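You operate a simulated robot arm through the tools that you are given. There is no shell and no other tool.

You are at the controls of a simulated robot arm. One attempt, no reset.

## Task
Ladle soup to about the small box's line, seat and clip its lid, cover the pan.
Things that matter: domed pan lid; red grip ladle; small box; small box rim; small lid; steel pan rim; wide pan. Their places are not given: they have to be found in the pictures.

Only the result counts: the job must be done as asked and must still hold three seconds after the hand-in. Knocking over, shifting, dropping, spilling or breaking anything else fails it. Lids that push on must go on centred and level and be pressed home; caps that screw on are set level and turned clockwise until they are tight.

## Robot
A 7-joint arm with a two-finger parallel gripper, fixed in place. Base frame: the origin is on the floor under the middle of its stand, x ahead of it, y to its left, z up; the work surface is at about z = 920. Units: mm, rad, N and s.
With the tool pointing down near the work surface it reaches from about 200 to 740 mm from the base axis. Its first joint turns from -2.897 to 2.897 rad. Payload 1.57 kg.
Tool frame: the origin (TCP) lies between the finger pads and is the grasp point; the fingertips stand 30 mm ahead of it; z points along the fingers, y is the line along which they close. Largest opening 110 mm; finger width 24, thickness 12; the body of the gripper, 48 by 112 mm, starts 78 mm behind the TCP.
Orientation is that of the tool frame in the base frame, as a unit quaternion [w, x, y, z]. With the fingers straight down and closing along the base's y, the tool's x points along the base's -x, its y along +y and its z along -z.

## Interface
- The arm moves only by the tool nudge_tool. Its argument "plan" is a list of rows, each an object of numbers (a shift or turn left out is 0, a gripper value left out holds the last): "x", "y", "z": the shift along the tool's x, y, z in mm; "ax", "ay", "az": the turn, a rotation vector about the tool's x, y, z in rad. In form: [{"x": .., "y": .., "z": .., "ax": .., "ay": .., "az": ..}, ...]. A call has 1 to 20 rows; each row is the pose to reach, as a shift and turn from the pose commanded when the call began, along the tool's axes at that moment. "claw" is the gripper command, from -1 (shut) to 1 (fully open), values between in proportion, set as the call begins (left out, the last holds). Rows are played at 5 a second. More than 50 mm and 0.15 rad between two rows, or a gripper value outside its range, and nothing of the call is played. A pose out of reach is approached as far as the arm can. The call stops where the force on the tool passes 90 N (or 10 N more than at its start, if that is more) or the arm is blocked; 0.2 s more then pass. Each finger travels about 45 mm/s and halts on what it meets, pressing with about 31 N; the grip force reading is that of the motor and also rises with nothing between the fingers. The clock runs only during rows and for 0.2 s after the last one: add rows that repeat a pose to give the fingers time. It gives the time, the measured TCP pose, the force on the tool (base axes), the opening and the grip force at its end, in the units of the frame above (readings bear some noise), with the torque about the TCP (base axes, N m) and any sound that the robot's microphone picked up.
- Cameras (640 x 400 px; columns grow to the right, rows downward): "scene" is fixed at [393.3, -512.5, 1669.3]; the picture's right is [0.99, -0.12, 0.00], its down [-0.11, -0.90, -0.42] and it looks along [0.05, 0.41, -0.91] (base axes); focal length 214 px, centre (320, 200). "wrist" rides on the gripper at [70, 16, -141] in the tool frame; the picture's right is [-0.23, 0.97, 0.00], its down [-0.85, -0.20, -0.48] and it looks along [-0.47, -0.11, 0.88] (tool axes); focal length 222 px, centre (320, 200).
- capture(camera): a new picture of that camera. It takes no simulated time.
- move_column(by): slides the trunk up (or, below 0, down) by that many mm; the arm rides with it, the base frame stays. It gives what a move gives, with no picture.
- measure_at(camera, pixels): for up to 12 pixels [column, row] of the newest picture of that camera ("zoom" is the newest enlarged one), the place [x, y, z] in the base frame of the surface seen there, good to about 2 mm, but the place of the scene camera against the robot may be out by one fixed shift of up to 25 mm in any direction. It takes no simulated time.
- enlarge(camera, box): a new picture of the part [left, top, right, bottom] of that camera's present view, enlarged. It takes no simulated time.
- sign_off(): hands the job in; it is judged then, once.

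Leave the gripper open and the arm clear of the work at the hand-in unless told otherwise.

The tools are called as a command line: name --argument value ..., lists and objects as JSON in quotes. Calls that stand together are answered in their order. nudge_tool: Moves the arm, as the interface text tells. Its arguments: {"type":"object","properties":{"plan":{"type":"array","items":{"type":"object","properties":{"x":{"type":"number"},"y":{"type":"number"},"z":{"type":"number"},"ax":{"type":"number"},"ay":{"type":"number"},"az":{"type":"number"}}}},"claw":{"type":"number"}},"required":["plan"]} The other tools are called the same way: move_column (by) moves the trunk up or down; capture (camera) takes a picture; measure_at (camera, pixels) gives the place of the surface under pixels of a picture; enlarge (camera, box) takes an enlarged picture of a part of a camera's view; sign_off () hands the job in.

At the start:

```text
time_s: 0.0
tcp_pos: [403.4, 56.6, 1320.4]
ee_rot: [0.0, 0.0, 1.0, 0.0]
force: [0.2, 1.0, -0.1]
wrist_torque: [-0.01, 0.0, 0.0]
width: 109.9
gripper_force: 0.1
trunk travel left (down, up): [-525.0, 65.0]
```

scene: 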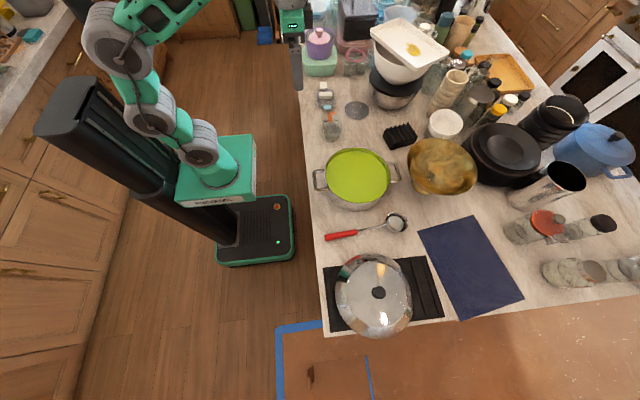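
wrist: 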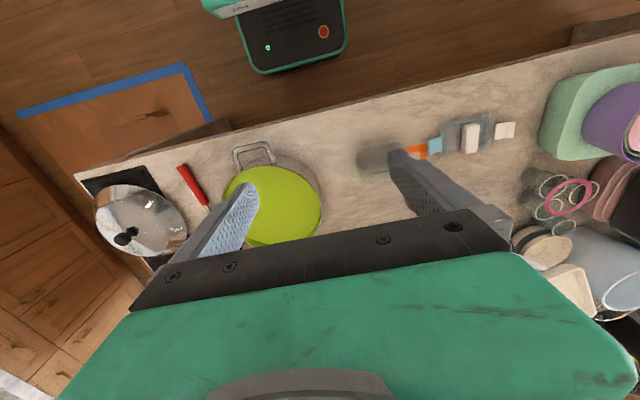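

I see the wide pan with green soup at about (357,177), the red ladle at about (365,228), and the domed lid at about (374,292). The small box and its lid are probably near (325,100)-(330,130). I'll enlarge those areas of the scene.

enlarge --camera "scene" --box '[290, 60, 430, 150]'

enlarge --camera "wrist" --box '[340, 90, 640, 280]'

```text
4.44 times, centred on (360, 105) of scene
```

zoom: 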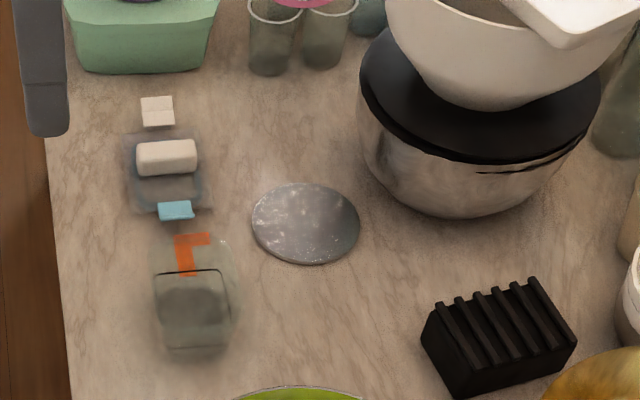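

```text
2.11 times, centred on (490, 185) of wrist
```

zoom: 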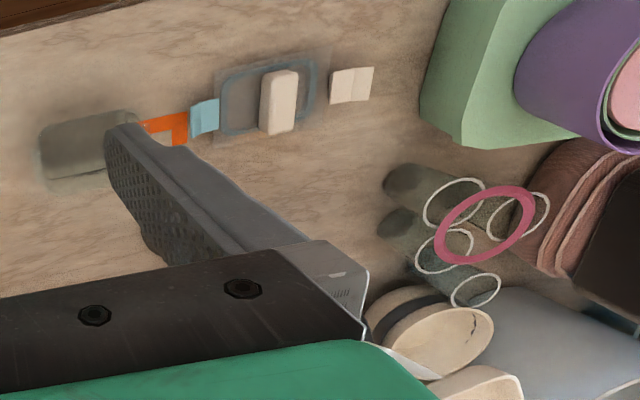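

I see a translucent box at zoom (193,305), a lid with a white block at zoom (165,165), and tabs. I'll measure points on them from the scene picture.

capture --camera "scene"

measure_at --camera "scene" --pixels '[[332, 130], [330, 120], [326, 97], [326, 85], [357, 177], [340, 236], [395, 224], [378, 292], [370, 265], [357, 109], [315, 140], [400, 137]]'

capture --camera "wrist"

measure_at --camera "wrist" --pixels '[[375, 158], [415, 150], [435, 145], [450, 145], [471, 138], [488, 138], [505, 130], [270, 200], [126, 236], [190, 185], [270, 157], [140, 215]]'

```text
taken
```

scene: 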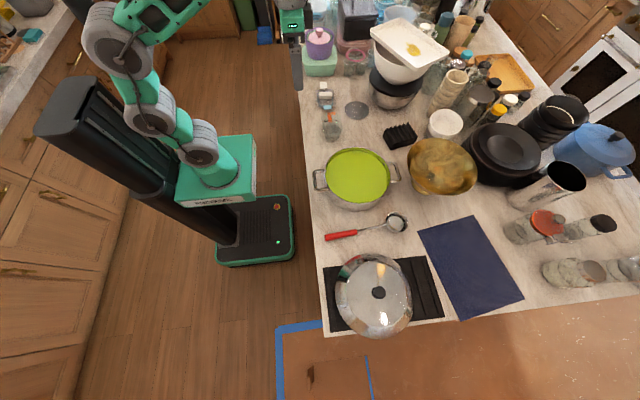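

```text
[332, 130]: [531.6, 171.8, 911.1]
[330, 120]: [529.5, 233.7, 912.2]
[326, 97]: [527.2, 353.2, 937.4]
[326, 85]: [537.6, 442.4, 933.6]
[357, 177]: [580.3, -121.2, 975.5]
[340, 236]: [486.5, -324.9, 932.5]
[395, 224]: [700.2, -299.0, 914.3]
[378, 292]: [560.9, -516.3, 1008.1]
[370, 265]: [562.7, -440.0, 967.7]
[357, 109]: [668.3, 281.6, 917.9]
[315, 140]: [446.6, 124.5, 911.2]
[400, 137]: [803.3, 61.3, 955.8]
```

```text
taken
```

wrist: 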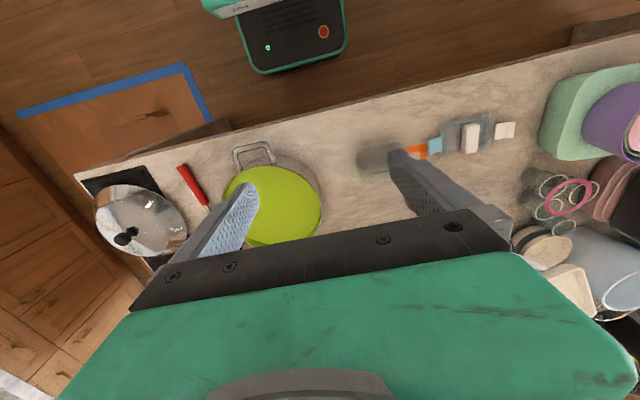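

```text
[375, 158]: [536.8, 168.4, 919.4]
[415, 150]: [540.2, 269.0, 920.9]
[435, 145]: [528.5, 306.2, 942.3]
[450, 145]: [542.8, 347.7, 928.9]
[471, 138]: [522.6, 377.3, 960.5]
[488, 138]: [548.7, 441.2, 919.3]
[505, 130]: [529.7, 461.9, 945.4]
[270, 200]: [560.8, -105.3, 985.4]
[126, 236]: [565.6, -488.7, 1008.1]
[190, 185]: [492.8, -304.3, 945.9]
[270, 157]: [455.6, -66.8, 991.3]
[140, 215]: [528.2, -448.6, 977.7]
```

The box is at about (535,170) and the lid lies near (535,370). I'll move the arm so the wrist camera looks at them more closely, staying well above everything.

nudge_tool --plan '[{"x": 0, "y": 30, "z": 25}, {"x": 0, "y": 60, "z": 50}, {"x": 0, "y": 90, "z": 75}, {"x": 0, "y": 120, "z": 100}, {"x": 0, "y": 150, "z": 125}, {"x": 0, "y": 170, "z": 150}, {"x": 0, "y": 170, "z": 150}]'

capture --camera "wrist"

```text
time_s: 1.6
tcp_pos: [404.3, 226.8, 1169.5]
ee_rot: [0.0, 0.0, 1.0, 0.0]
force: [-0.3, 0.2, 0.1]
wrist_torque: [0.0, 0.0, 0.01]
width: 110.0
gripper_force: 0.1
trunk travel left (down, up): [-525.0, 65.0]
```

```text
taken
```

wrist: 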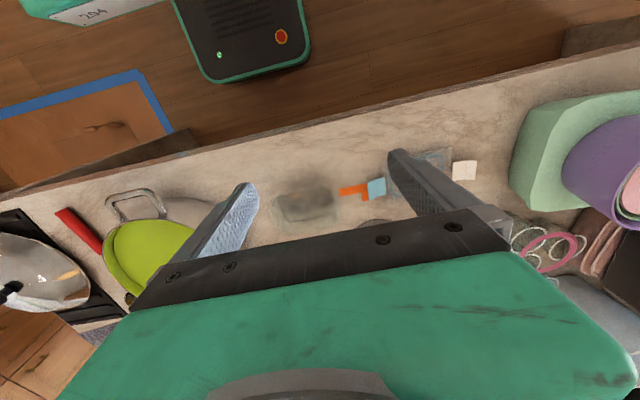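

I'll enlarge the middle of the wrist view around the box (305,200) and the lid (410,175).

enlarge --camera "wrist" --box '[255, 140, 405, 235]'

enlarge --camera "scene" --box '[305, 70, 365, 150]'

```text
4.21 times, centred on (330, 188) of wrist
```

zoom: 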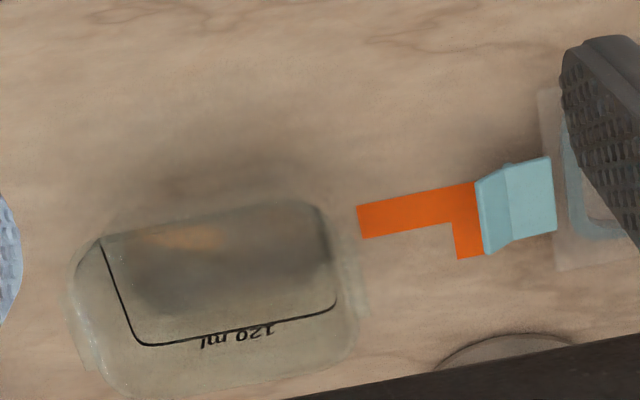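

```text
5.00 times, centred on (335, 110) of scene
```

zoom: 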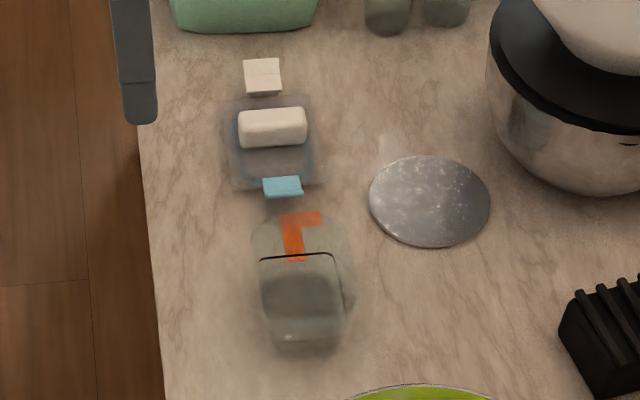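

The box has a "120 ml" line. The lid has a white block handle, a blue flap at one end and a white flap at the other. The orange L looks like tape on the table. Next I'll measure points on the wrist zoom.

enlarge --camera "wrist" --box '[255, 140, 405, 235]'

measure_at --camera "zoom" --pixels '[[100, 240], [145, 345], [335, 300], [315, 205], [230, 335], [90, 380], [350, 340], [370, 222], [470, 255], [490, 215], [530, 195], [580, 220]]'

```text
4.21 times, centred on (330, 188) of wrist
```

zoom: 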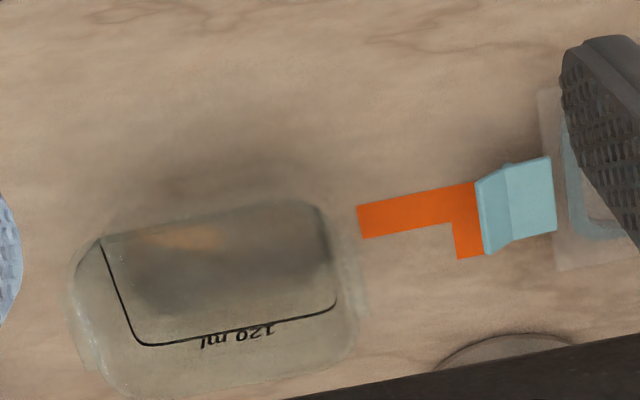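

```text
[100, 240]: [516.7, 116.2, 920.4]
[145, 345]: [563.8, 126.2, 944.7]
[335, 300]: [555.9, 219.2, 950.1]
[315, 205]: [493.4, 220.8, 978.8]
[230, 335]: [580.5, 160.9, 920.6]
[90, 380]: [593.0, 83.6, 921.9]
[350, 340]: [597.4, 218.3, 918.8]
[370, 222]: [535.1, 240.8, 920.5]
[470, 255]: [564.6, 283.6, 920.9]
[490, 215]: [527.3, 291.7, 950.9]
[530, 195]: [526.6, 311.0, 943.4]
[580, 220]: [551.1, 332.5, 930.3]
```

Depth on the clear plastic is noisy. I'll bring the wrist camera closer, above the box, with the fingers still well above its rim.

nudge_tool --plan '[{"x": -22, "y": -9, "z": 36}, {"x": -44, "y": -18, "z": 72}, {"x": -60, "y": -27, "z": 100}, {"x": -60, "y": -27, "z": 100}]'

capture --camera "wrist"

enlarge --camera "wrist" --box '[220, 120, 420, 260]'

```text
time_s: 2.6
tcp_pos: [463.5, 199.2, 1069.9]
ee_rot: [0.0, 0.0, 1.0, 0.0]
force: [-0.2, 0.2, -0.2]
wrist_torque: [-0.01, 0.0, 0.0]
width: 109.9
gripper_force: 0.1
trunk travel left (down, up): [-525.0, 65.0]
```

```text
taken
```

wrist: 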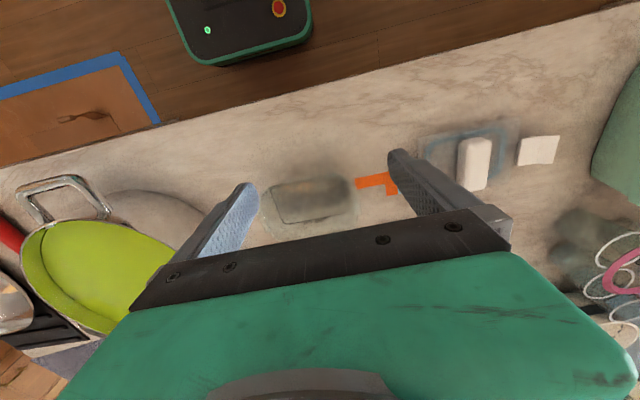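

```text
2.86 times, centred on (320, 190) of wrist
```

zoom: 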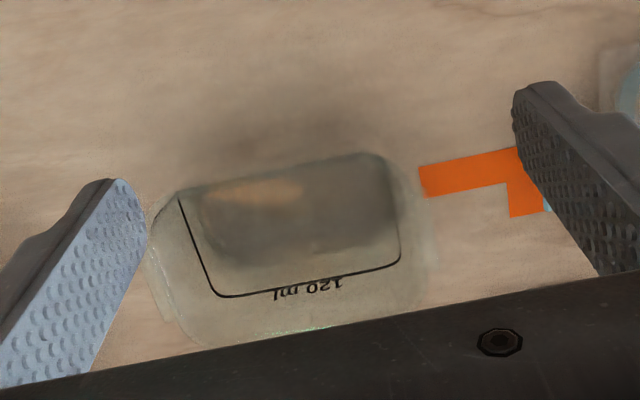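

I'll measure points along the box outline in this closer view: near-rim corners, line corners and outer edges.

measure_at --camera "zoom" --pixels '[[180, 192], [378, 155], [222, 296], [398, 262], [310, 282], [152, 240], [190, 335], [410, 220], [300, 180], [290, 230], [385, 200], [425, 250]]'

enlarge --camera "wrist" --box '[400, 110, 580, 220]'

measure_at --camera "zoom" --pixels '[[265, 150], [220, 120], [215, 250], [310, 110], [490, 130], [430, 190], [570, 110], [90, 115], [400, 50], [360, 280], [440, 105], [420, 180]]'

```text
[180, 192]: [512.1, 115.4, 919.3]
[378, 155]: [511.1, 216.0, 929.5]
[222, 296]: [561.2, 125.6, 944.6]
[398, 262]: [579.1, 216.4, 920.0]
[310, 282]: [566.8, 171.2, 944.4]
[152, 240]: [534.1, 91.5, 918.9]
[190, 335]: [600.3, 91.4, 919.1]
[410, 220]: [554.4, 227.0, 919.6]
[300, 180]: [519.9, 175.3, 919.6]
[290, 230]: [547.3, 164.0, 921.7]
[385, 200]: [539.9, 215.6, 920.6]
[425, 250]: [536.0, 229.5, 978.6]
```

```text
3.56 times, centred on (490, 165) of wrist
```

zoom: 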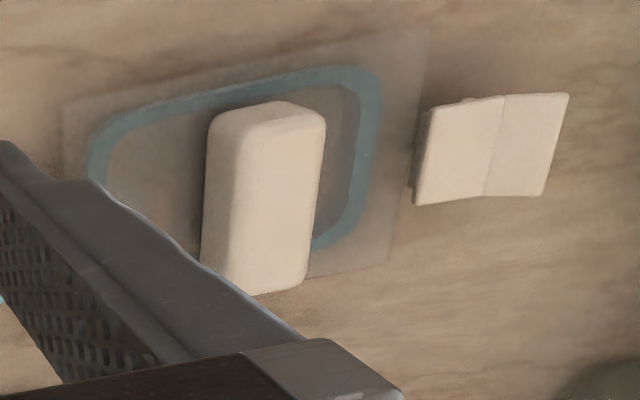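

```text
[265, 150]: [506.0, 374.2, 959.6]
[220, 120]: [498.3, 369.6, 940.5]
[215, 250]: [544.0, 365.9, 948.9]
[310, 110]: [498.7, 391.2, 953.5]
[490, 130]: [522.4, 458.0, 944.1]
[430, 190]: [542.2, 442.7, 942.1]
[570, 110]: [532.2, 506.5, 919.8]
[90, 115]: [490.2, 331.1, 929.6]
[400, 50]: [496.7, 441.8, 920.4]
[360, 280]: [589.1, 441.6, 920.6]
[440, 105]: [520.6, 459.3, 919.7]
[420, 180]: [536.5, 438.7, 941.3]
```

The line is at z≈945 and the rim at z≈979. I'll shift the tool forward so the box appears higher in the picture, clear of the palm.

nudge_tool --plan '[{"x": -35, "y": -10, "z": -10}, {"x": -70, "y": -20, "z": -20}, {"x": -70, "y": -20, "z": -20}]'

enlarge --camera "wrist" --box '[220, 80, 400, 200]'

capture --camera "wrist"

```text
time_s: 3.4
tcp_pos: [533.0, 178.5, 1091.4]
ee_rot: [-0.001, 0.0, 1.0, 0.0]
force: [0.2, 0.8, -0.4]
wrist_torque: [0.0, 0.01, 0.01]
width: 109.9
gripper_force: 0.1
trunk travel left (down, up): [-525.0, 65.0]
```

```text
3.33 times, centred on (310, 140) of wrist
```

zoom: 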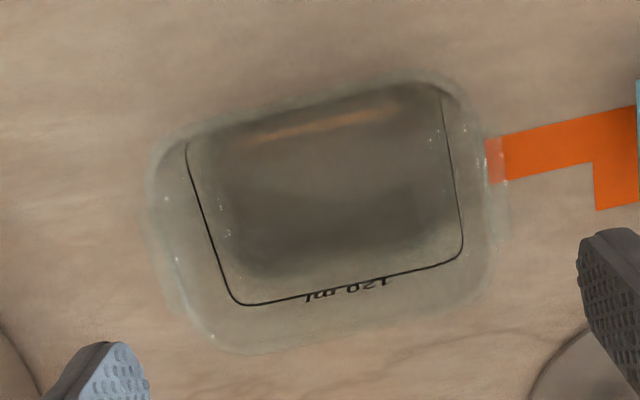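

```text
taken
```

wrist: 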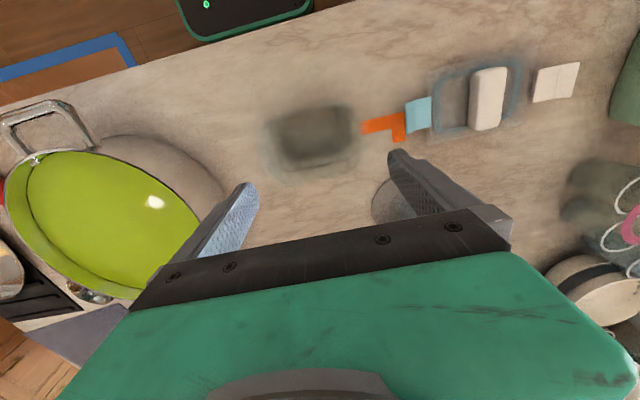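

Now I have the box: line rectangle x 500–560, y 123–217, rim about 118×83 centred near (531,171). Next I'll move over the lid for the same kind of view.

nudge_tool --plan '[{"y": 45}, {"y": 90}, {"y": 135}, {"y": 180}, {"y": 205}, {"y": 205}]'

capture --camera "wrist"

enlarge --camera "wrist" --box '[220, 60, 420, 190]'

```text
time_s: 4.8
tcp_pos: [533.2, 385.1, 1088.2]
ee_rot: [0.0, 0.0, 1.0, 0.0]
force: [-0.5, -0.3, 0.6]
wrist_torque: [0.01, -0.01, -0.02]
width: 110.0
gripper_force: 0.0
trunk travel left (down, up): [-525.0, 65.0]
```

```text
taken
```

wrist: 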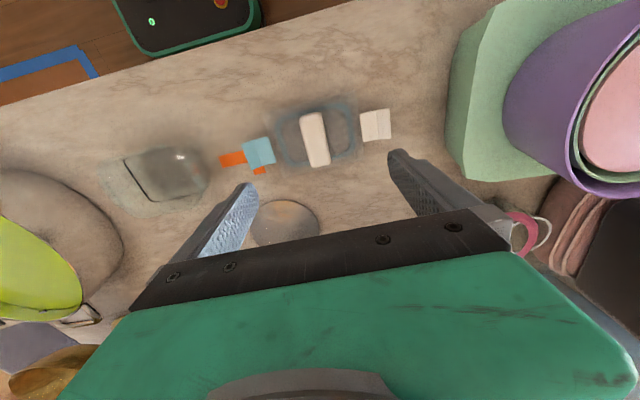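

```text
3.08 times, centred on (320, 125) of wrist
```

zoom: 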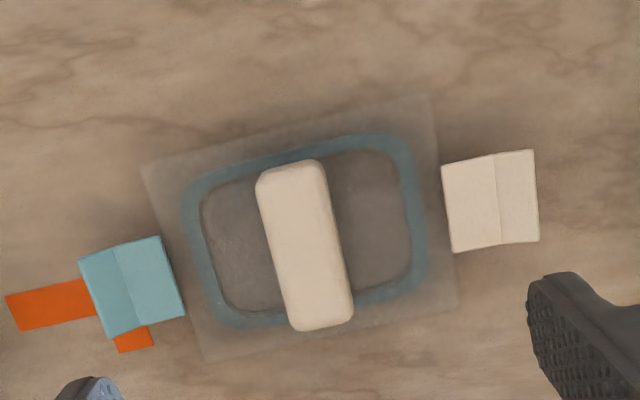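

A clear view of the lid: plate, teal gasket, cream handle block, blue flap and cream flap. I'll measure block corners, flap edges and plate corners.

measure_at --camera "zoom" --pixels '[[265, 180], [318, 168], [342, 310], [300, 322], [300, 240], [85, 262], [158, 240], [180, 312], [108, 330], [450, 170], [455, 245], [530, 235]]'

measure_at --camera "zoom" --pixels '[[530, 155], [495, 200], [118, 255], [132, 290], [150, 170], [425, 100], [450, 300], [205, 355], [195, 230], [420, 220], [300, 155], [370, 300]]'

```text
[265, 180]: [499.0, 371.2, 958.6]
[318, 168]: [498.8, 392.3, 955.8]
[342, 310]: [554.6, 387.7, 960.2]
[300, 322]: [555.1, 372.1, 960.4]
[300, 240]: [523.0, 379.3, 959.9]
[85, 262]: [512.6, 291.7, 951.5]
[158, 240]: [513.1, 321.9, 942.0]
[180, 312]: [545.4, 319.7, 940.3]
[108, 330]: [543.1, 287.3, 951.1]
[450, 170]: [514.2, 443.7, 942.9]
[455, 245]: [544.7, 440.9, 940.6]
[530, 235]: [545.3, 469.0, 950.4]
```

```text
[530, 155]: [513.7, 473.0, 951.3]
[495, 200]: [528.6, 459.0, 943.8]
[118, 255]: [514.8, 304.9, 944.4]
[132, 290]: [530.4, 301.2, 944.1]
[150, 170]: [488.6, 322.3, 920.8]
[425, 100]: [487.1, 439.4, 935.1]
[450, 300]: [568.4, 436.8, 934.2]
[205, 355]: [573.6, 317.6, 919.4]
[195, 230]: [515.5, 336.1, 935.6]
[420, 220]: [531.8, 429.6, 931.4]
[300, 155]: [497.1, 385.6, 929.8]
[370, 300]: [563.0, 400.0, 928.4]
```

Lid plate: x 486–573, y 322–438, top z≈934, block centred near (527,380) with top z≈960, flaps at both y ends. Now I'll swing over to the ladle and pan to inspect them, staying high.

nudge_tool --plan '[{"y": -40, "z": -20}, {"y": -85, "z": -40}, {"y": -130, "z": -60}, {"y": -175, "z": -60}, {"y": -220, "z": -60}, {"y": -265, "z": -60}, {"y": -310, "z": -60}, {"y": -355, "z": -60}, {"y": -400, "z": -60}, {"y": -445, "z": -60}, {"y": -490, "z": -60}, {"y": -535, "z": -60}, {"y": -580, "z": -60}, {"y": -625, "z": -60}, {"y": -670, "z": -60}, {"y": -670, "z": -60}]'

capture --camera "wrist"

```text
time_s: 8.2
tcp_pos: [534.4, -286.4, 1150.8]
ee_rot: [-0.001, 0.0, 1.0, 0.0]
force: [-0.6, -0.5, 0.4]
wrist_torque: [0.02, -0.01, 0.0]
width: 109.9
gripper_force: 0.0
trunk travel left (down, up): [-525.0, 65.0]
```

```text
taken
```

wrist: 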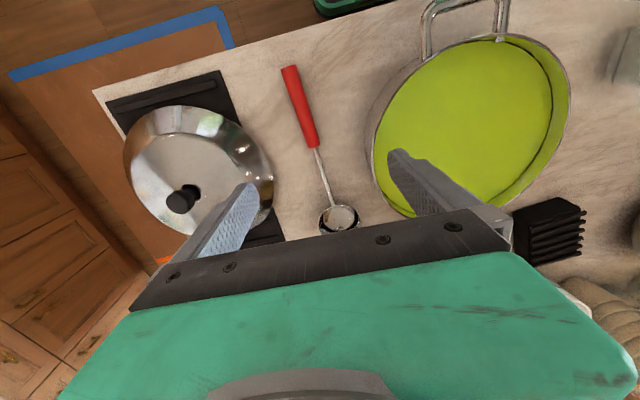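

I see the lid with black knob at about (182,198), the ladle from red grip (297,105) to bowl (340,217), and the pan at (460,125). I'll measure these.

measure_at --camera "wrist" --pixels '[[291, 72], [300, 105], [313, 142], [322, 175], [327, 200], [340, 217], [325, 225], [182, 203], [180, 140], [150, 190], [260, 150], [215, 215]]'

measure_at --camera "wrist" --pixels '[[460, 125], [374, 140], [400, 85], [495, 40], [565, 110], [550, 150], [520, 190], [430, 20], [500, 15], [400, 200], [545, 120], [462, 48]]'

enlarge --camera "wrist" --box '[260, 50, 390, 250]'

enlarge --camera "wrist" --box '[110, 90, 290, 250]'

enlarge --camera "wrist" --box '[350, 0, 600, 220]'

```text
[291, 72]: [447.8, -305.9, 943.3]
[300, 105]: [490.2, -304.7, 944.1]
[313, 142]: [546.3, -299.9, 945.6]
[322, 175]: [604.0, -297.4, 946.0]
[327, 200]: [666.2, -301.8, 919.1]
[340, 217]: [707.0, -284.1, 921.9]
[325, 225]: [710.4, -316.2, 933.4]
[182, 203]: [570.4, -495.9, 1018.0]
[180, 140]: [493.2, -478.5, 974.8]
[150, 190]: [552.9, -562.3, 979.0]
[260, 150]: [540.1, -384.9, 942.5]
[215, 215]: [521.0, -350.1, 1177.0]
```

```text
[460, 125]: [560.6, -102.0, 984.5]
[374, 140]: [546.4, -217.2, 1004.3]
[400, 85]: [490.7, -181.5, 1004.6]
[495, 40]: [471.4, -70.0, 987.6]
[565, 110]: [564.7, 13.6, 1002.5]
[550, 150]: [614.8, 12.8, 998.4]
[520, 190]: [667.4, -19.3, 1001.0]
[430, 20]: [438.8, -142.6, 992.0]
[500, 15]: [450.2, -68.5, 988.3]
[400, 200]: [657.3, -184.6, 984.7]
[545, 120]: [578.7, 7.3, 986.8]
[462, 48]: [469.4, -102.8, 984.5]
```

```text
2.00 times, centred on (325, 150) of wrist
```

zoom: 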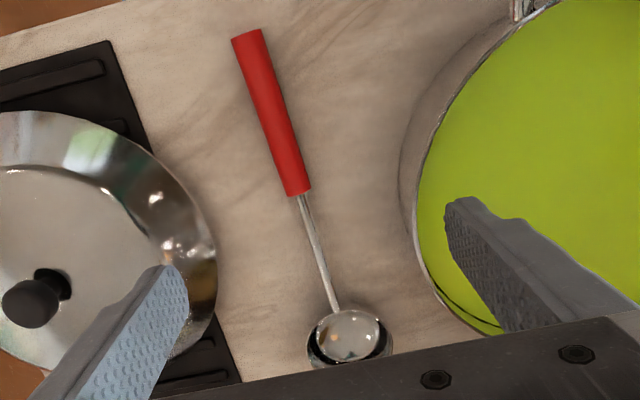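

```text
2.50 times, centred on (200, 170) of wrist
```

zoom: 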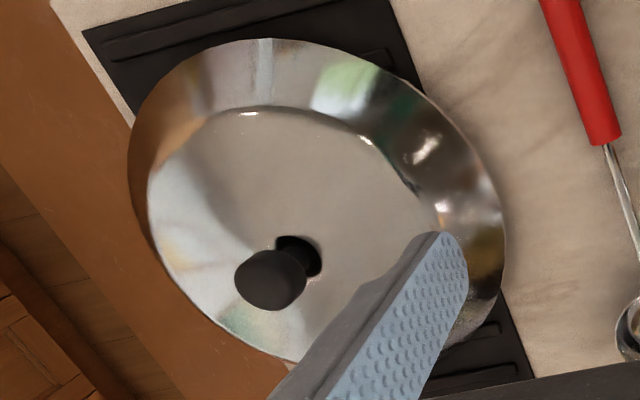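

```text
1.82 times, centred on (475, 110) of wrist
```

zoom: 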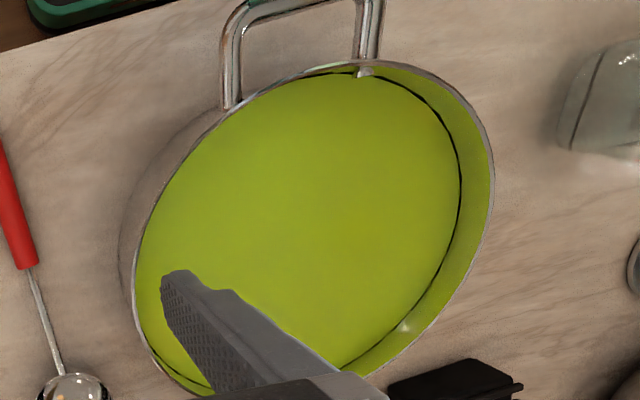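

I have the pan (rim z≈1004, soup z≈984.5, centre near (578,-102), R≈116), the ladle along x at z≈944, and the lid knob near (570,-496,1018). I need the ladle bowl's size and shape, so I'll move closer to it.

nudge_tool --plan '[{"x": -40, "y": 0, "z": 20}, {"x": -80, "y": 0, "z": 50}, {"x": -110, "y": 0, "z": 75}, {"x": -110, "y": 0, "z": 75}]'

capture --camera "wrist"

enlarge --camera "wrist" --box '[250, 80, 410, 220]'

```text
time_s: 9.2
tcp_pos: [643.7, -286.8, 1075.4]
ee_rot: [0.0, 0.0, 1.0, -0.001]
force: [0.1, 0.1, -0.5]
wrist_torque: [0.02, -0.03, -0.01]
width: 109.8
gripper_force: 0.0
trunk travel left (down, up): [-525.0, 65.0]
```

```text
taken
```

wrist: 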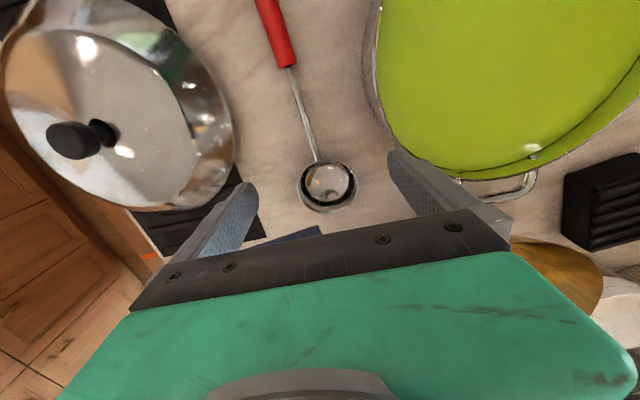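

```text
2.86 times, centred on (330, 150) of wrist
```

zoom: 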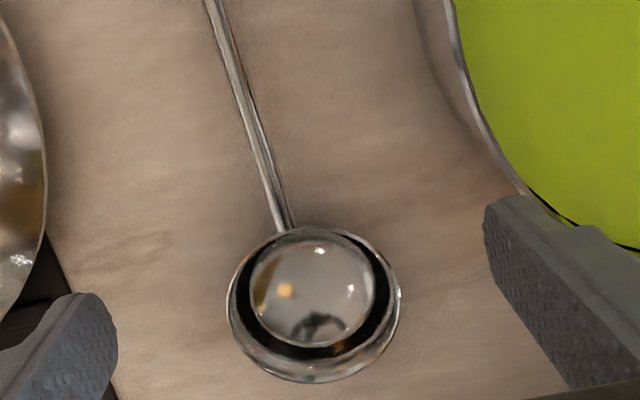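

I'll measure the bowl rim points and shaft in this zoom.

measure_at --camera "zoom" --pixels '[[230, 300], [400, 295], [315, 230], [320, 380], [250, 265], [375, 250], [240, 340], [385, 345], [315, 285], [280, 220], [245, 110], [220, 30]]'

measure_at --camera "wrist" --pixels '[[262, 5], [283, 5], [277, 60], [292, 62], [285, 40], [290, 80], [312, 160], [303, 195], [355, 180], [330, 162], [327, 208], [285, 65]]'

```text
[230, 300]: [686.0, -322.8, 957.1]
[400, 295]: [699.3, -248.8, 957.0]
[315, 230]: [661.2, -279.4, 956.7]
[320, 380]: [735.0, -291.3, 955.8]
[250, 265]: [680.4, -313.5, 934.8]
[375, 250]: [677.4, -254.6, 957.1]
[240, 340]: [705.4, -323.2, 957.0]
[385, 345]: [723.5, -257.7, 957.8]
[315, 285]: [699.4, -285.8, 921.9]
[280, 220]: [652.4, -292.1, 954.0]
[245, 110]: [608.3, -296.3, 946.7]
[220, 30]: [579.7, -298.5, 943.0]
```

```text
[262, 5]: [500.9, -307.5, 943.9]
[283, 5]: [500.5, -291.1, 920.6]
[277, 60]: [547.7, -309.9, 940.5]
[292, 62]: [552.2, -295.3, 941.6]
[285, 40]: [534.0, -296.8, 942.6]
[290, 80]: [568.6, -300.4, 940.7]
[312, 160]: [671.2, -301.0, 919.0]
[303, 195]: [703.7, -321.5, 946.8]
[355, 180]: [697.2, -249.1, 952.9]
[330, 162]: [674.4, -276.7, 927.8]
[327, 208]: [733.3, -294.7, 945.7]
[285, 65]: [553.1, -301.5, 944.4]
```

The bowl rim is at z≈957, centre (698,-286), radius ≈37, depth ≈35 mm, so roughly 55–60 ml per tilted scoop and two scoops for 120 ml. Before grasping, I'll try out the poses with an empty gripper: raise, then yaw the tool so a held ladle would point to -y.

nudge_tool --plan '[{"x": 20, "y": 20, "z": -35}, {"x": 40, "y": 40, "z": -70}, {"x": 60, "y": 60, "z": -95}, {"x": 60, "y": 60, "z": -95, "az": 0.14}, {"x": 60, "y": 60, "z": -95, "az": 0.28}, {"x": 60, "y": 60, "z": -95, "az": 0.42}, {"x": 60, "y": 60, "z": -95, "az": 0.56}, {"x": 60, "y": 60, "z": -95, "az": 0.7}, {"x": 60, "y": 60, "z": -95, "az": 0.84}, {"x": 60, "y": 60, "z": -95, "az": 0.98}, {"x": 60, "y": 60, "z": -95, "az": 1.12}, {"x": 60, "y": 60, "z": -95, "az": 1.26}, {"x": 60, "y": 60, "z": -95, "az": 1.4}, {"x": 60, "y": 60, "z": -95, "az": 1.54}, {"x": 60, "y": 60, "z": -95, "az": 1.57}, {"x": 60, "y": 60, "z": -95, "az": 1.57}]'

```text
time_s: 12.6
tcp_pos: [584.3, -225.5, 1171.0]
ee_rot: [0.001, 0.708, 0.707, 0.001]
force: [0.5, 0.1, 0.0]
wrist_torque: [-0.01, -0.01, 0.01]
width: 110.2
gripper_force: 0.0
trunk travel left (down, up): [-525.0, 65.0]
```

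The yaw was reached (tool x now along +y). Now I'll try the pour position: move to about (531, 334) high up.

nudge_tool --plan '[{"x": 45, "y": -5}, {"x": 90, "y": -10}, {"x": 135, "y": -15}, {"x": 180, "y": -20}, {"x": 225, "y": -25}, {"x": 270, "y": -30}, {"x": 315, "y": -35}, {"x": 360, "y": -40}, {"x": 405, "y": -45}, {"x": 450, "y": -50}, {"x": 495, "y": -53}, {"x": 540, "y": -53}, {"x": 560, "y": -53}, {"x": 560, "y": -53}]'

```text
time_s: 15.6
tcp_pos: [530.0, 332.7, 1170.7]
ee_rot: [0.0, 0.707, 0.707, 0.0]
force: [0.2, -0.5, -0.5]
wrist_torque: [-0.04, -0.01, -0.03]
width: 109.9
gripper_force: 0.0
trunk travel left (down, up): [-525.0, 65.0]
```

The position was reached. Now I'll try the pour roll here: lower to z≈1070 and roll the tool forward by up to about 1.9 rad.

nudge_tool --plan '[{"z": 35}, {"z": 70}, {"z": 100}, {"z": 100, "ax": -0.14}, {"z": 100, "ax": -0.28}, {"z": 100, "ax": -0.42}, {"z": 100, "ax": -0.56}, {"z": 100, "ax": -0.7}, {"z": 100, "ax": -0.84}, {"z": 100, "ax": -0.98}, {"z": 100, "ax": -1.12}, {"z": 100, "ax": -1.26}, {"z": 100, "ax": -1.4}, {"z": 100, "ax": -1.54}, {"z": 100, "ax": -1.68}, {"z": 100, "ax": -1.82}, {"z": 100, "ax": -1.96}, {"z": 100, "ax": -1.96}]'

capture --camera "scene"

```text
time_s: 19.4
tcp_pos: [560.5, 345.8, 1079.0]
ee_rot: [0.587, 0.394, 0.395, 0.587]
force: [1.4, 0.2, 0.0]
wrist_torque: [0.02, 0.0, -0.02]
width: 110.3
gripper_force: 0.0
out of reach, approached as far as the arm can: row 16, 17, 18
trunk travel left (down, up): [-525.0, 65.0]
```

```text
taken
```

scene: 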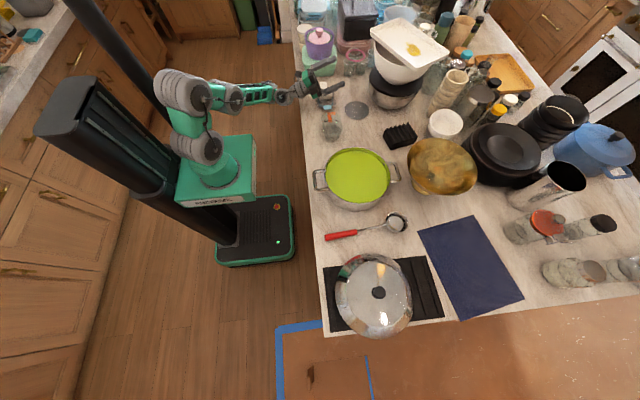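

The roll is reachable to about 1.68 rad (96°), which is enough to empty the bowl. I'll roll back to pointing down.

nudge_tool --plan '[{"ax": 0.14}, {"ax": 0.28}, {"ax": 0.42}, {"ax": 0.56}, {"ax": 0.7}, {"ax": 0.84}, {"ax": 0.98}, {"ax": 1.12}, {"ax": 1.26}, {"ax": 1.4}, {"ax": 1.54}, {"ax": 1.68}, {"ax": 1.82}, {"ax": 1.96}, {"ax": 1.96}]'

```text
time_s: 22.6
tcp_pos: [559.8, 345.2, 1078.3]
ee_rot: [-0.001, 0.706, 0.708, -0.001]
force: [1.0, 0.2, 0.4]
wrist_torque: [0.01, 0.01, 0.02]
width: 110.1
gripper_force: 0.1
trunk travel left (down, up): [-525.0, 65.0]
```

The arm is back to pointing down. I'll take a wrist picture here, since it looks toward the box and lid from the +y side.

capture --camera "wrist"

enlarge --camera "wrist" --box '[230, 20, 420, 180]'

```text
taken
```

wrist: 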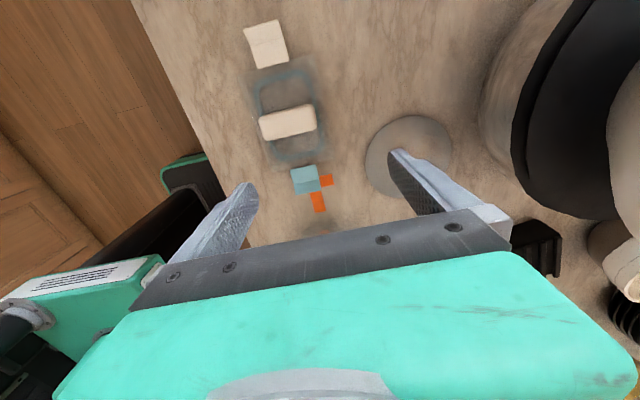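

```text
2.50 times, centred on (325, 100) of wrist
```

zoom: 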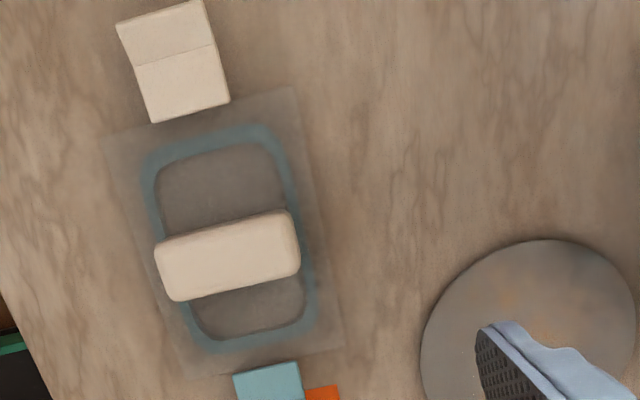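

I'll measure block and plate corners again from this side.

measure_at --camera "zoom" --pixels '[[160, 245], [283, 216], [296, 270], [178, 296], [228, 255], [295, 90], [107, 140], [340, 345], [205, 280], [240, 290], [160, 115], [225, 98]]'

```text
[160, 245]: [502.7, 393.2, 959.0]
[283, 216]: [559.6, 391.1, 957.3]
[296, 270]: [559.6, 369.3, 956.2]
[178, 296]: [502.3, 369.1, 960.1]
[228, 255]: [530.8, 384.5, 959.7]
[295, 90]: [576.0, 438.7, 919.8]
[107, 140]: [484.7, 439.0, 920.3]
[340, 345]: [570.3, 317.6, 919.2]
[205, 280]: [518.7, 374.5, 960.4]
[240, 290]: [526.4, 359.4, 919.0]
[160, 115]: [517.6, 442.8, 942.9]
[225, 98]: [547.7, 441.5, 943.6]
```

The block is centred near (529,381), about 60 mm in x and 24 mm in y, top z≈960. Now I'll go back to the ladle: raise, traverse to about (535,-302), and turn to match the ladle's yaw of about +0.085.

nudge_tool --plan '[{"z": -45}, {"z": -90}, {"x": -43, "y": -2, "z": -90, "az": -0.11}, {"x": -86, "y": -4, "z": -90, "az": -0.22}, {"x": -129, "y": -6, "z": -90, "az": -0.33}, {"x": -172, "y": -8, "z": -90, "az": -0.44}, {"x": -215, "y": -10, "z": -90, "az": -0.55}, {"x": -258, "y": -12, "z": -90, "az": -0.66}, {"x": -301, "y": -14, "z": -90, "az": -0.77}, {"x": -344, "y": -16, "z": -90, "az": -0.88}, {"x": -387, "y": -18, "z": -90, "az": -0.99}, {"x": -430, "y": -20, "z": -90, "az": -1.1}, {"x": -473, "y": -21, "z": -90, "az": -1.21}, {"x": -516, "y": -22, "z": -90, "az": -1.32}, {"x": -559, "y": -23, "z": -90, "az": -1.43}, {"x": -602, "y": -24, "z": -90, "az": -1.54}, {"x": -647, "y": -25, "z": -90, "az": -1.656}, {"x": -647, "y": -25, "z": -90, "az": -1.656}]'

capture --camera "wrist"

```text
time_s: 26.4
tcp_pos: [535.5, -302.7, 1168.7]
ee_rot: [0.0, -0.043, 0.999, -0.001]
force: [0.5, -0.5, 0.9]
wrist_torque: [0.02, 0.0, -0.01]
width: 109.7
gripper_force: 0.1
trunk travel left (down, up): [-525.0, 65.0]
```

```text
taken
```

wrist: 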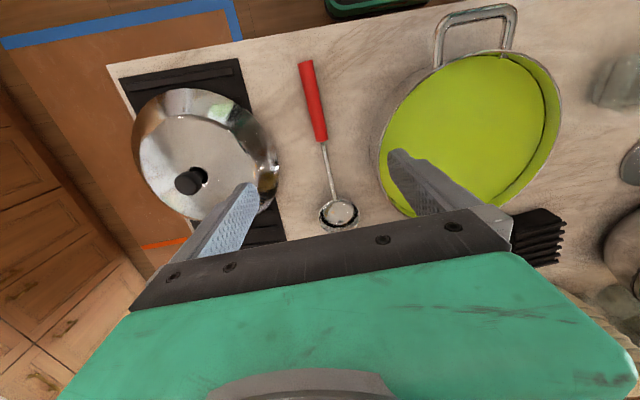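

The ladle is straight ahead in view. I'll close partly (to about 55 mm) for clearance and go down to z≈1010 for a closer check.

nudge_tool --plan '[{"z": 40}, {"z": 80}, {"z": 120}, {"z": 155}, {"z": 155}]' --claw 0.0

capture --camera "wrist"

enlarge --camera "wrist" --box '[260, 80, 400, 220]'

```text
time_s: 27.6
tcp_pos: [535.5, -302.5, 1013.3]
ee_rot: [0.0, -0.043, 0.999, 0.0]
force: [-0.6, -0.9, 0.3]
wrist_torque: [-0.02, 0.0, -0.03]
width: 55.2
gripper_force: 0.1
trunk travel left (down, up): [-525.0, 65.0]
```

```text
taken
```

wrist: 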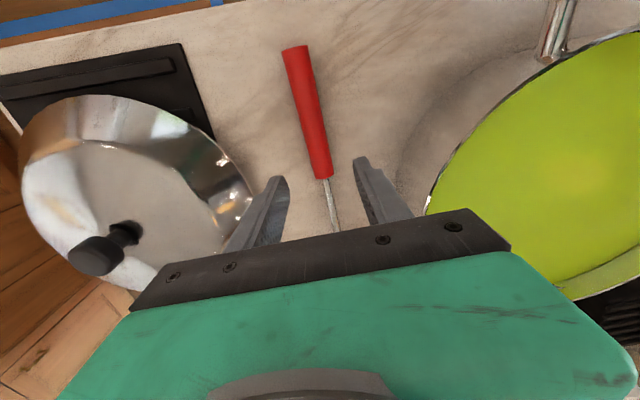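

```text
2.86 times, centred on (330, 150) of wrist
```

zoom: 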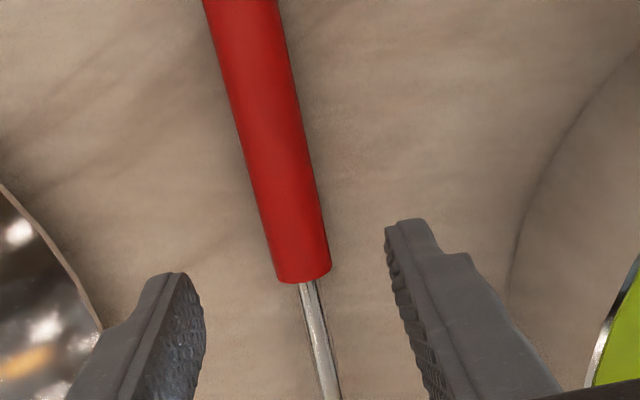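

I'll measure the grip centreline and edges here to place the fingers.

measure_at --camera "zoom" --pixels '[[240, 20], [262, 110], [285, 200], [303, 270], [275, 200], [300, 200], [280, 278], [328, 272], [312, 320], [320, 370], [230, 80], [295, 80]]'

measure_at --camera "wrist" --pixels '[[295, 50], [286, 55], [306, 52], [300, 80], [307, 110], [316, 150], [322, 175], [335, 220], [310, 130], [120, 240], [105, 255], [30, 180]]'

```text
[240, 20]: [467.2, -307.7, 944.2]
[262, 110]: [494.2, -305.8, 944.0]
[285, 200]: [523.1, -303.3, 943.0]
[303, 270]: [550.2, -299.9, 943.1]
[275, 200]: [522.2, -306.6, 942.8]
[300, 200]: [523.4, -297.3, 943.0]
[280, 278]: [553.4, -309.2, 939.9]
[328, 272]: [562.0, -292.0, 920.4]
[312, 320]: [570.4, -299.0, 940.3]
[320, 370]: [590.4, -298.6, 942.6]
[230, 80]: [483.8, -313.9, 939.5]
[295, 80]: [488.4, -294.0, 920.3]
```

```text
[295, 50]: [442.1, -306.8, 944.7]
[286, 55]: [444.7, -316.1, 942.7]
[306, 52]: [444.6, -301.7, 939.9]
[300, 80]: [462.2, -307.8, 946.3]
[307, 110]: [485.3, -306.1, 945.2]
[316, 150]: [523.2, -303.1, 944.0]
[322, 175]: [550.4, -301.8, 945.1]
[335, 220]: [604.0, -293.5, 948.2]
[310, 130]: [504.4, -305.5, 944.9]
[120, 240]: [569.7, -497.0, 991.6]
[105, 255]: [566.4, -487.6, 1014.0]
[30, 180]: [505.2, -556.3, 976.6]
```

The grip is x 437–555, top z≈944, so its radius is about 12 mm and its axis z≈932. The TCP is centred over it. I'll lower to TCP z≈954 (tips just above the table).

nudge_tool --plan '[{"z": 25}, {"z": 45}, {"z": 55}, {"z": 59}, {"z": 59}]'

nudge_tool --plan '[{"z": 0}, {"z": 0}, {"z": 0}, {"z": 0}, {"z": 0}, {"z": 0}]' --claw -1

capture --camera "wrist"

```text
time_s: 28.8
tcp_pos: [534.2, -302.0, 954.1]
ee_rot: [0.001, -0.042, 0.999, 0.0]
force: [0.1, 0.2, 0.5]
wrist_torque: [0.0, -0.01, -0.01]
width: 55.3
gripper_force: 0.1
trunk travel left (down, up): [-525.0, 65.0]
```

```text
time_s: 30.2
tcp_pos: [534.7, -302.1, 954.0]
ee_rot: [-0.001, -0.042, 0.999, 0.0]
force: [0.4, 0.1, -0.6]
wrist_torque: [0.02, 0.03, -0.03]
width: 26.0
gripper_force: 31.1
trunk travel left (down, up): [-525.0, 65.0]
```

```text
taken
```

wrist: 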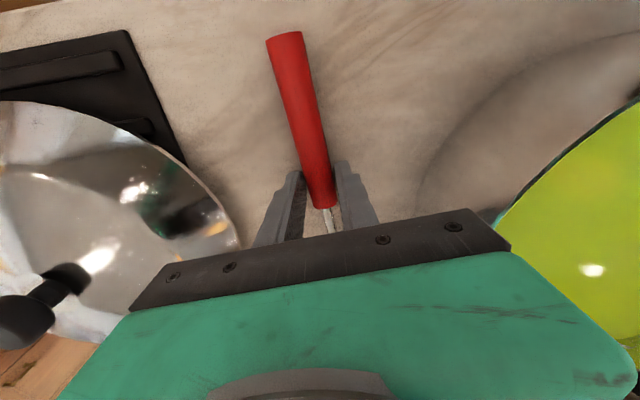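

The ladle is gripped at width 26 with 31 N. I'll lift gently by 60 mm and check for droop.

nudge_tool --plan '[{"z": -5}, {"z": -15}, {"z": -30}, {"z": -45}, {"z": -60}, {"z": -60}]'

capture --camera "wrist"

enlarge --camera "scene" --box '[300, 150, 460, 270]'

```text
time_s: 31.6
tcp_pos: [536.0, -301.7, 1014.7]
ee_rot: [0.0, -0.042, 0.999, 0.0]
force: [0.4, 0.0, -0.3]
wrist_torque: [-0.01, -0.03, 0.02]
width: 0.1
gripper_force: 21.5
trunk travel left (down, up): [-525.0, 65.0]
```

```text
taken
```

wrist: 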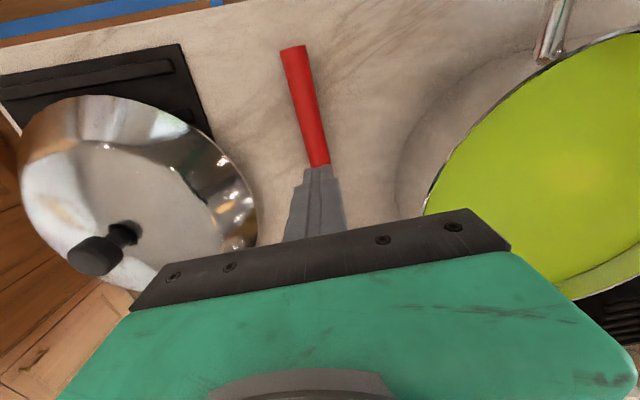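

```text
3.33 times, centred on (380, 210) of scene
```

zoom: 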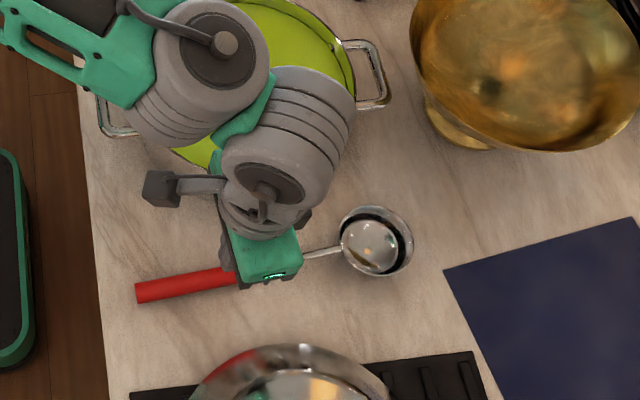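

The fingers shut on nothing (width 0.1): the ladle slipped out and is still lying on the table. I'll open again and re-measure the ladle before gripping lower and nearer its balance point.

nudge_tool --plan '[{"z": 0}, {"z": 0}, {"z": 0}, {"z": 0}]' --claw 0.0

capture --camera "wrist"

measure_at --camera "wrist" --pixels '[[295, 50], [300, 80], [307, 110], [316, 150], [310, 130], [322, 175], [330, 200], [334, 215]]'

```text
time_s: 32.6
tcp_pos: [535.0, -302.2, 1013.8]
ee_rot: [-0.001, -0.042, 0.999, 0.0]
force: [-0.7, 0.5, -1.0]
wrist_torque: [-0.02, 0.0, -0.02]
width: 54.9
gripper_force: 0.1
trunk travel left (down, up): [-525.0, 65.0]
```

```text
taken
```

wrist: 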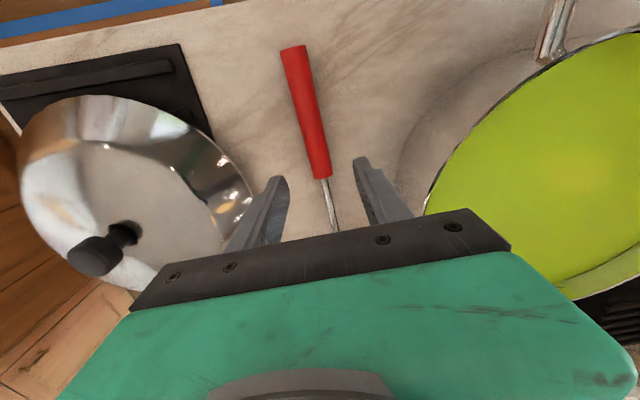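

```text
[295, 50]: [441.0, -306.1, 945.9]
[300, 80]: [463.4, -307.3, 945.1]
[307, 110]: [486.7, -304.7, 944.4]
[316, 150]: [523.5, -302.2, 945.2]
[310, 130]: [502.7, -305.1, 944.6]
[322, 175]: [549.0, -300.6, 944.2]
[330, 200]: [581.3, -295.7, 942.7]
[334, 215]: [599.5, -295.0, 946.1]
```

The ladle hasn't moved. I'll regrip 6 mm further toward the bowl and 2–3 mm lower (TCP z≈951.5), closing fully before a tiny lift.

nudge_tool --plan '[{"x": -6, "z": 25}, {"x": -6, "z": 45}, {"x": -6, "z": 57}, {"x": -6, "z": 62}, {"x": -6, "z": 62.5}, {"x": -6, "z": 62.5}]'

nudge_tool --plan '[{"z": 0}, {"z": 0}, {"z": 0}, {"z": 0}, {"z": 0}, {"z": 0}]' --claw -1

nudge_tool --plan '[{"z": -1}, {"z": -2}, {"z": -4}, {"z": -6}, {"z": -8}, {"z": -10}, {"z": -10}, {"z": -10}]'

capture --camera "wrist"

```text
time_s: 34.0
tcp_pos: [541.2, -301.2, 950.9]
ee_rot: [0.0, -0.043, 0.999, 0.001]
force: [0.7, 0.3, 0.1]
wrist_torque: [0.03, 0.03, -0.02]
width: 55.1
gripper_force: 0.0
trunk travel left (down, up): [-525.0, 65.0]
```

```text
time_s: 35.4
tcp_pos: [541.7, -301.8, 951.3]
ee_rot: [0.0, -0.043, 0.999, 0.0]
force: [0.9, -0.5, -0.1]
wrist_torque: [-0.01, -0.02, -0.01]
width: 26.0
gripper_force: 31.3
trunk travel left (down, up): [-525.0, 65.0]
```

```text
time_s: 37.2
tcp_pos: [540.8, -302.6, 961.1]
ee_rot: [0.001, -0.043, 0.999, 0.0]
force: [-0.4, 0.1, -2.2]
wrist_torque: [-0.01, 0.05, 0.04]
width: 26.0
gripper_force: 30.8
trunk travel left (down, up): [-525.0, 65.0]
```

```text
taken
```

wrist: 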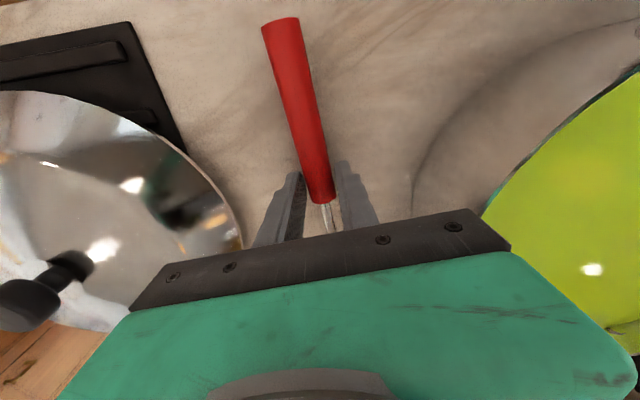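

It's holding (width 26, about 2 N load). I'll measure the grip's tail and front heights to see whether the ladle hangs level.

measure_at --camera "wrist" --pixels '[[282, 25], [290, 60], [300, 110], [312, 165], [320, 195], [328, 215]]'

enlarge --camera "scene" --box '[300, 150, 460, 270]'

measure_at --camera "zoom" --pixels '[[342, 243], [414, 243], [375, 278], [375, 207], [200, 285], [325, 250]]'

```text
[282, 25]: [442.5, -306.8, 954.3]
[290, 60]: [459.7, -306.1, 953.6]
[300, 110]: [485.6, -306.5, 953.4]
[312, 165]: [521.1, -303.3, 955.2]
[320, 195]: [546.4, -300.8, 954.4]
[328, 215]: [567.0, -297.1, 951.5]
```

```text
3.33 times, centred on (380, 210) of scene
```

zoom: 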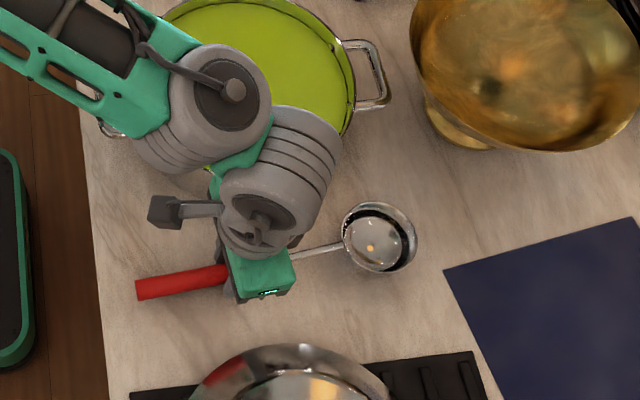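

```text
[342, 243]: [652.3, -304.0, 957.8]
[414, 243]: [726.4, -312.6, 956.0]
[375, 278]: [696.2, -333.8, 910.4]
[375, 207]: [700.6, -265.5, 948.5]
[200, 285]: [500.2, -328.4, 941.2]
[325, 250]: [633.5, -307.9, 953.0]
```

The ladle is level and lifted 10 mm. I'll keep lifting slowly, then check the grip.

nudge_tool --plan '[{"z": -4}, {"z": -10}, {"z": -18}, {"z": -26}, {"z": -34}, {"z": -42}, {"z": -50}, {"z": -58}, {"z": -66}, {"z": -74}, {"z": -82}, {"z": -90}, {"z": -96}, {"z": -100}, {"z": -100}]'

capture --camera "wrist"

measure_at --camera "wrist" --pixels '[[282, 25], [290, 60], [300, 110], [312, 165], [320, 195], [328, 215]]'

```text
time_s: 40.4
tcp_pos: [540.7, -300.9, 1061.4]
ee_rot: [0.0, -0.043, 0.999, 0.0]
force: [0.6, -0.9, -0.4]
wrist_torque: [0.0, 0.04, 0.03]
width: 25.9
gripper_force: 31.0
trunk travel left (down, up): [-525.0, 65.0]
```

```text
taken
```

wrist: 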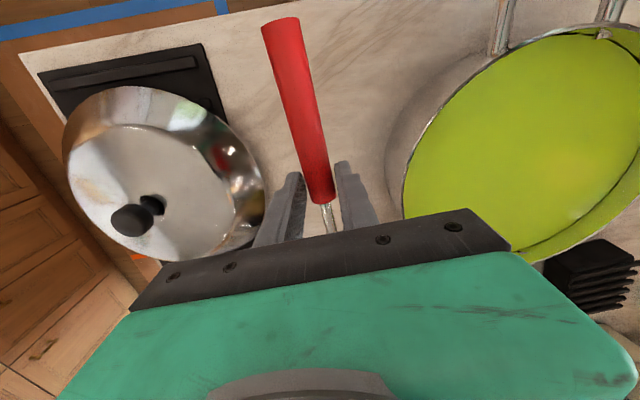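

```text
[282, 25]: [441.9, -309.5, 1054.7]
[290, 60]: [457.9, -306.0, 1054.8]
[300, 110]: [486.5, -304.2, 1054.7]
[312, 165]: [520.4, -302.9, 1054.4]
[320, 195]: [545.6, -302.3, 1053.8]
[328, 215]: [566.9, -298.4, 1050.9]
```

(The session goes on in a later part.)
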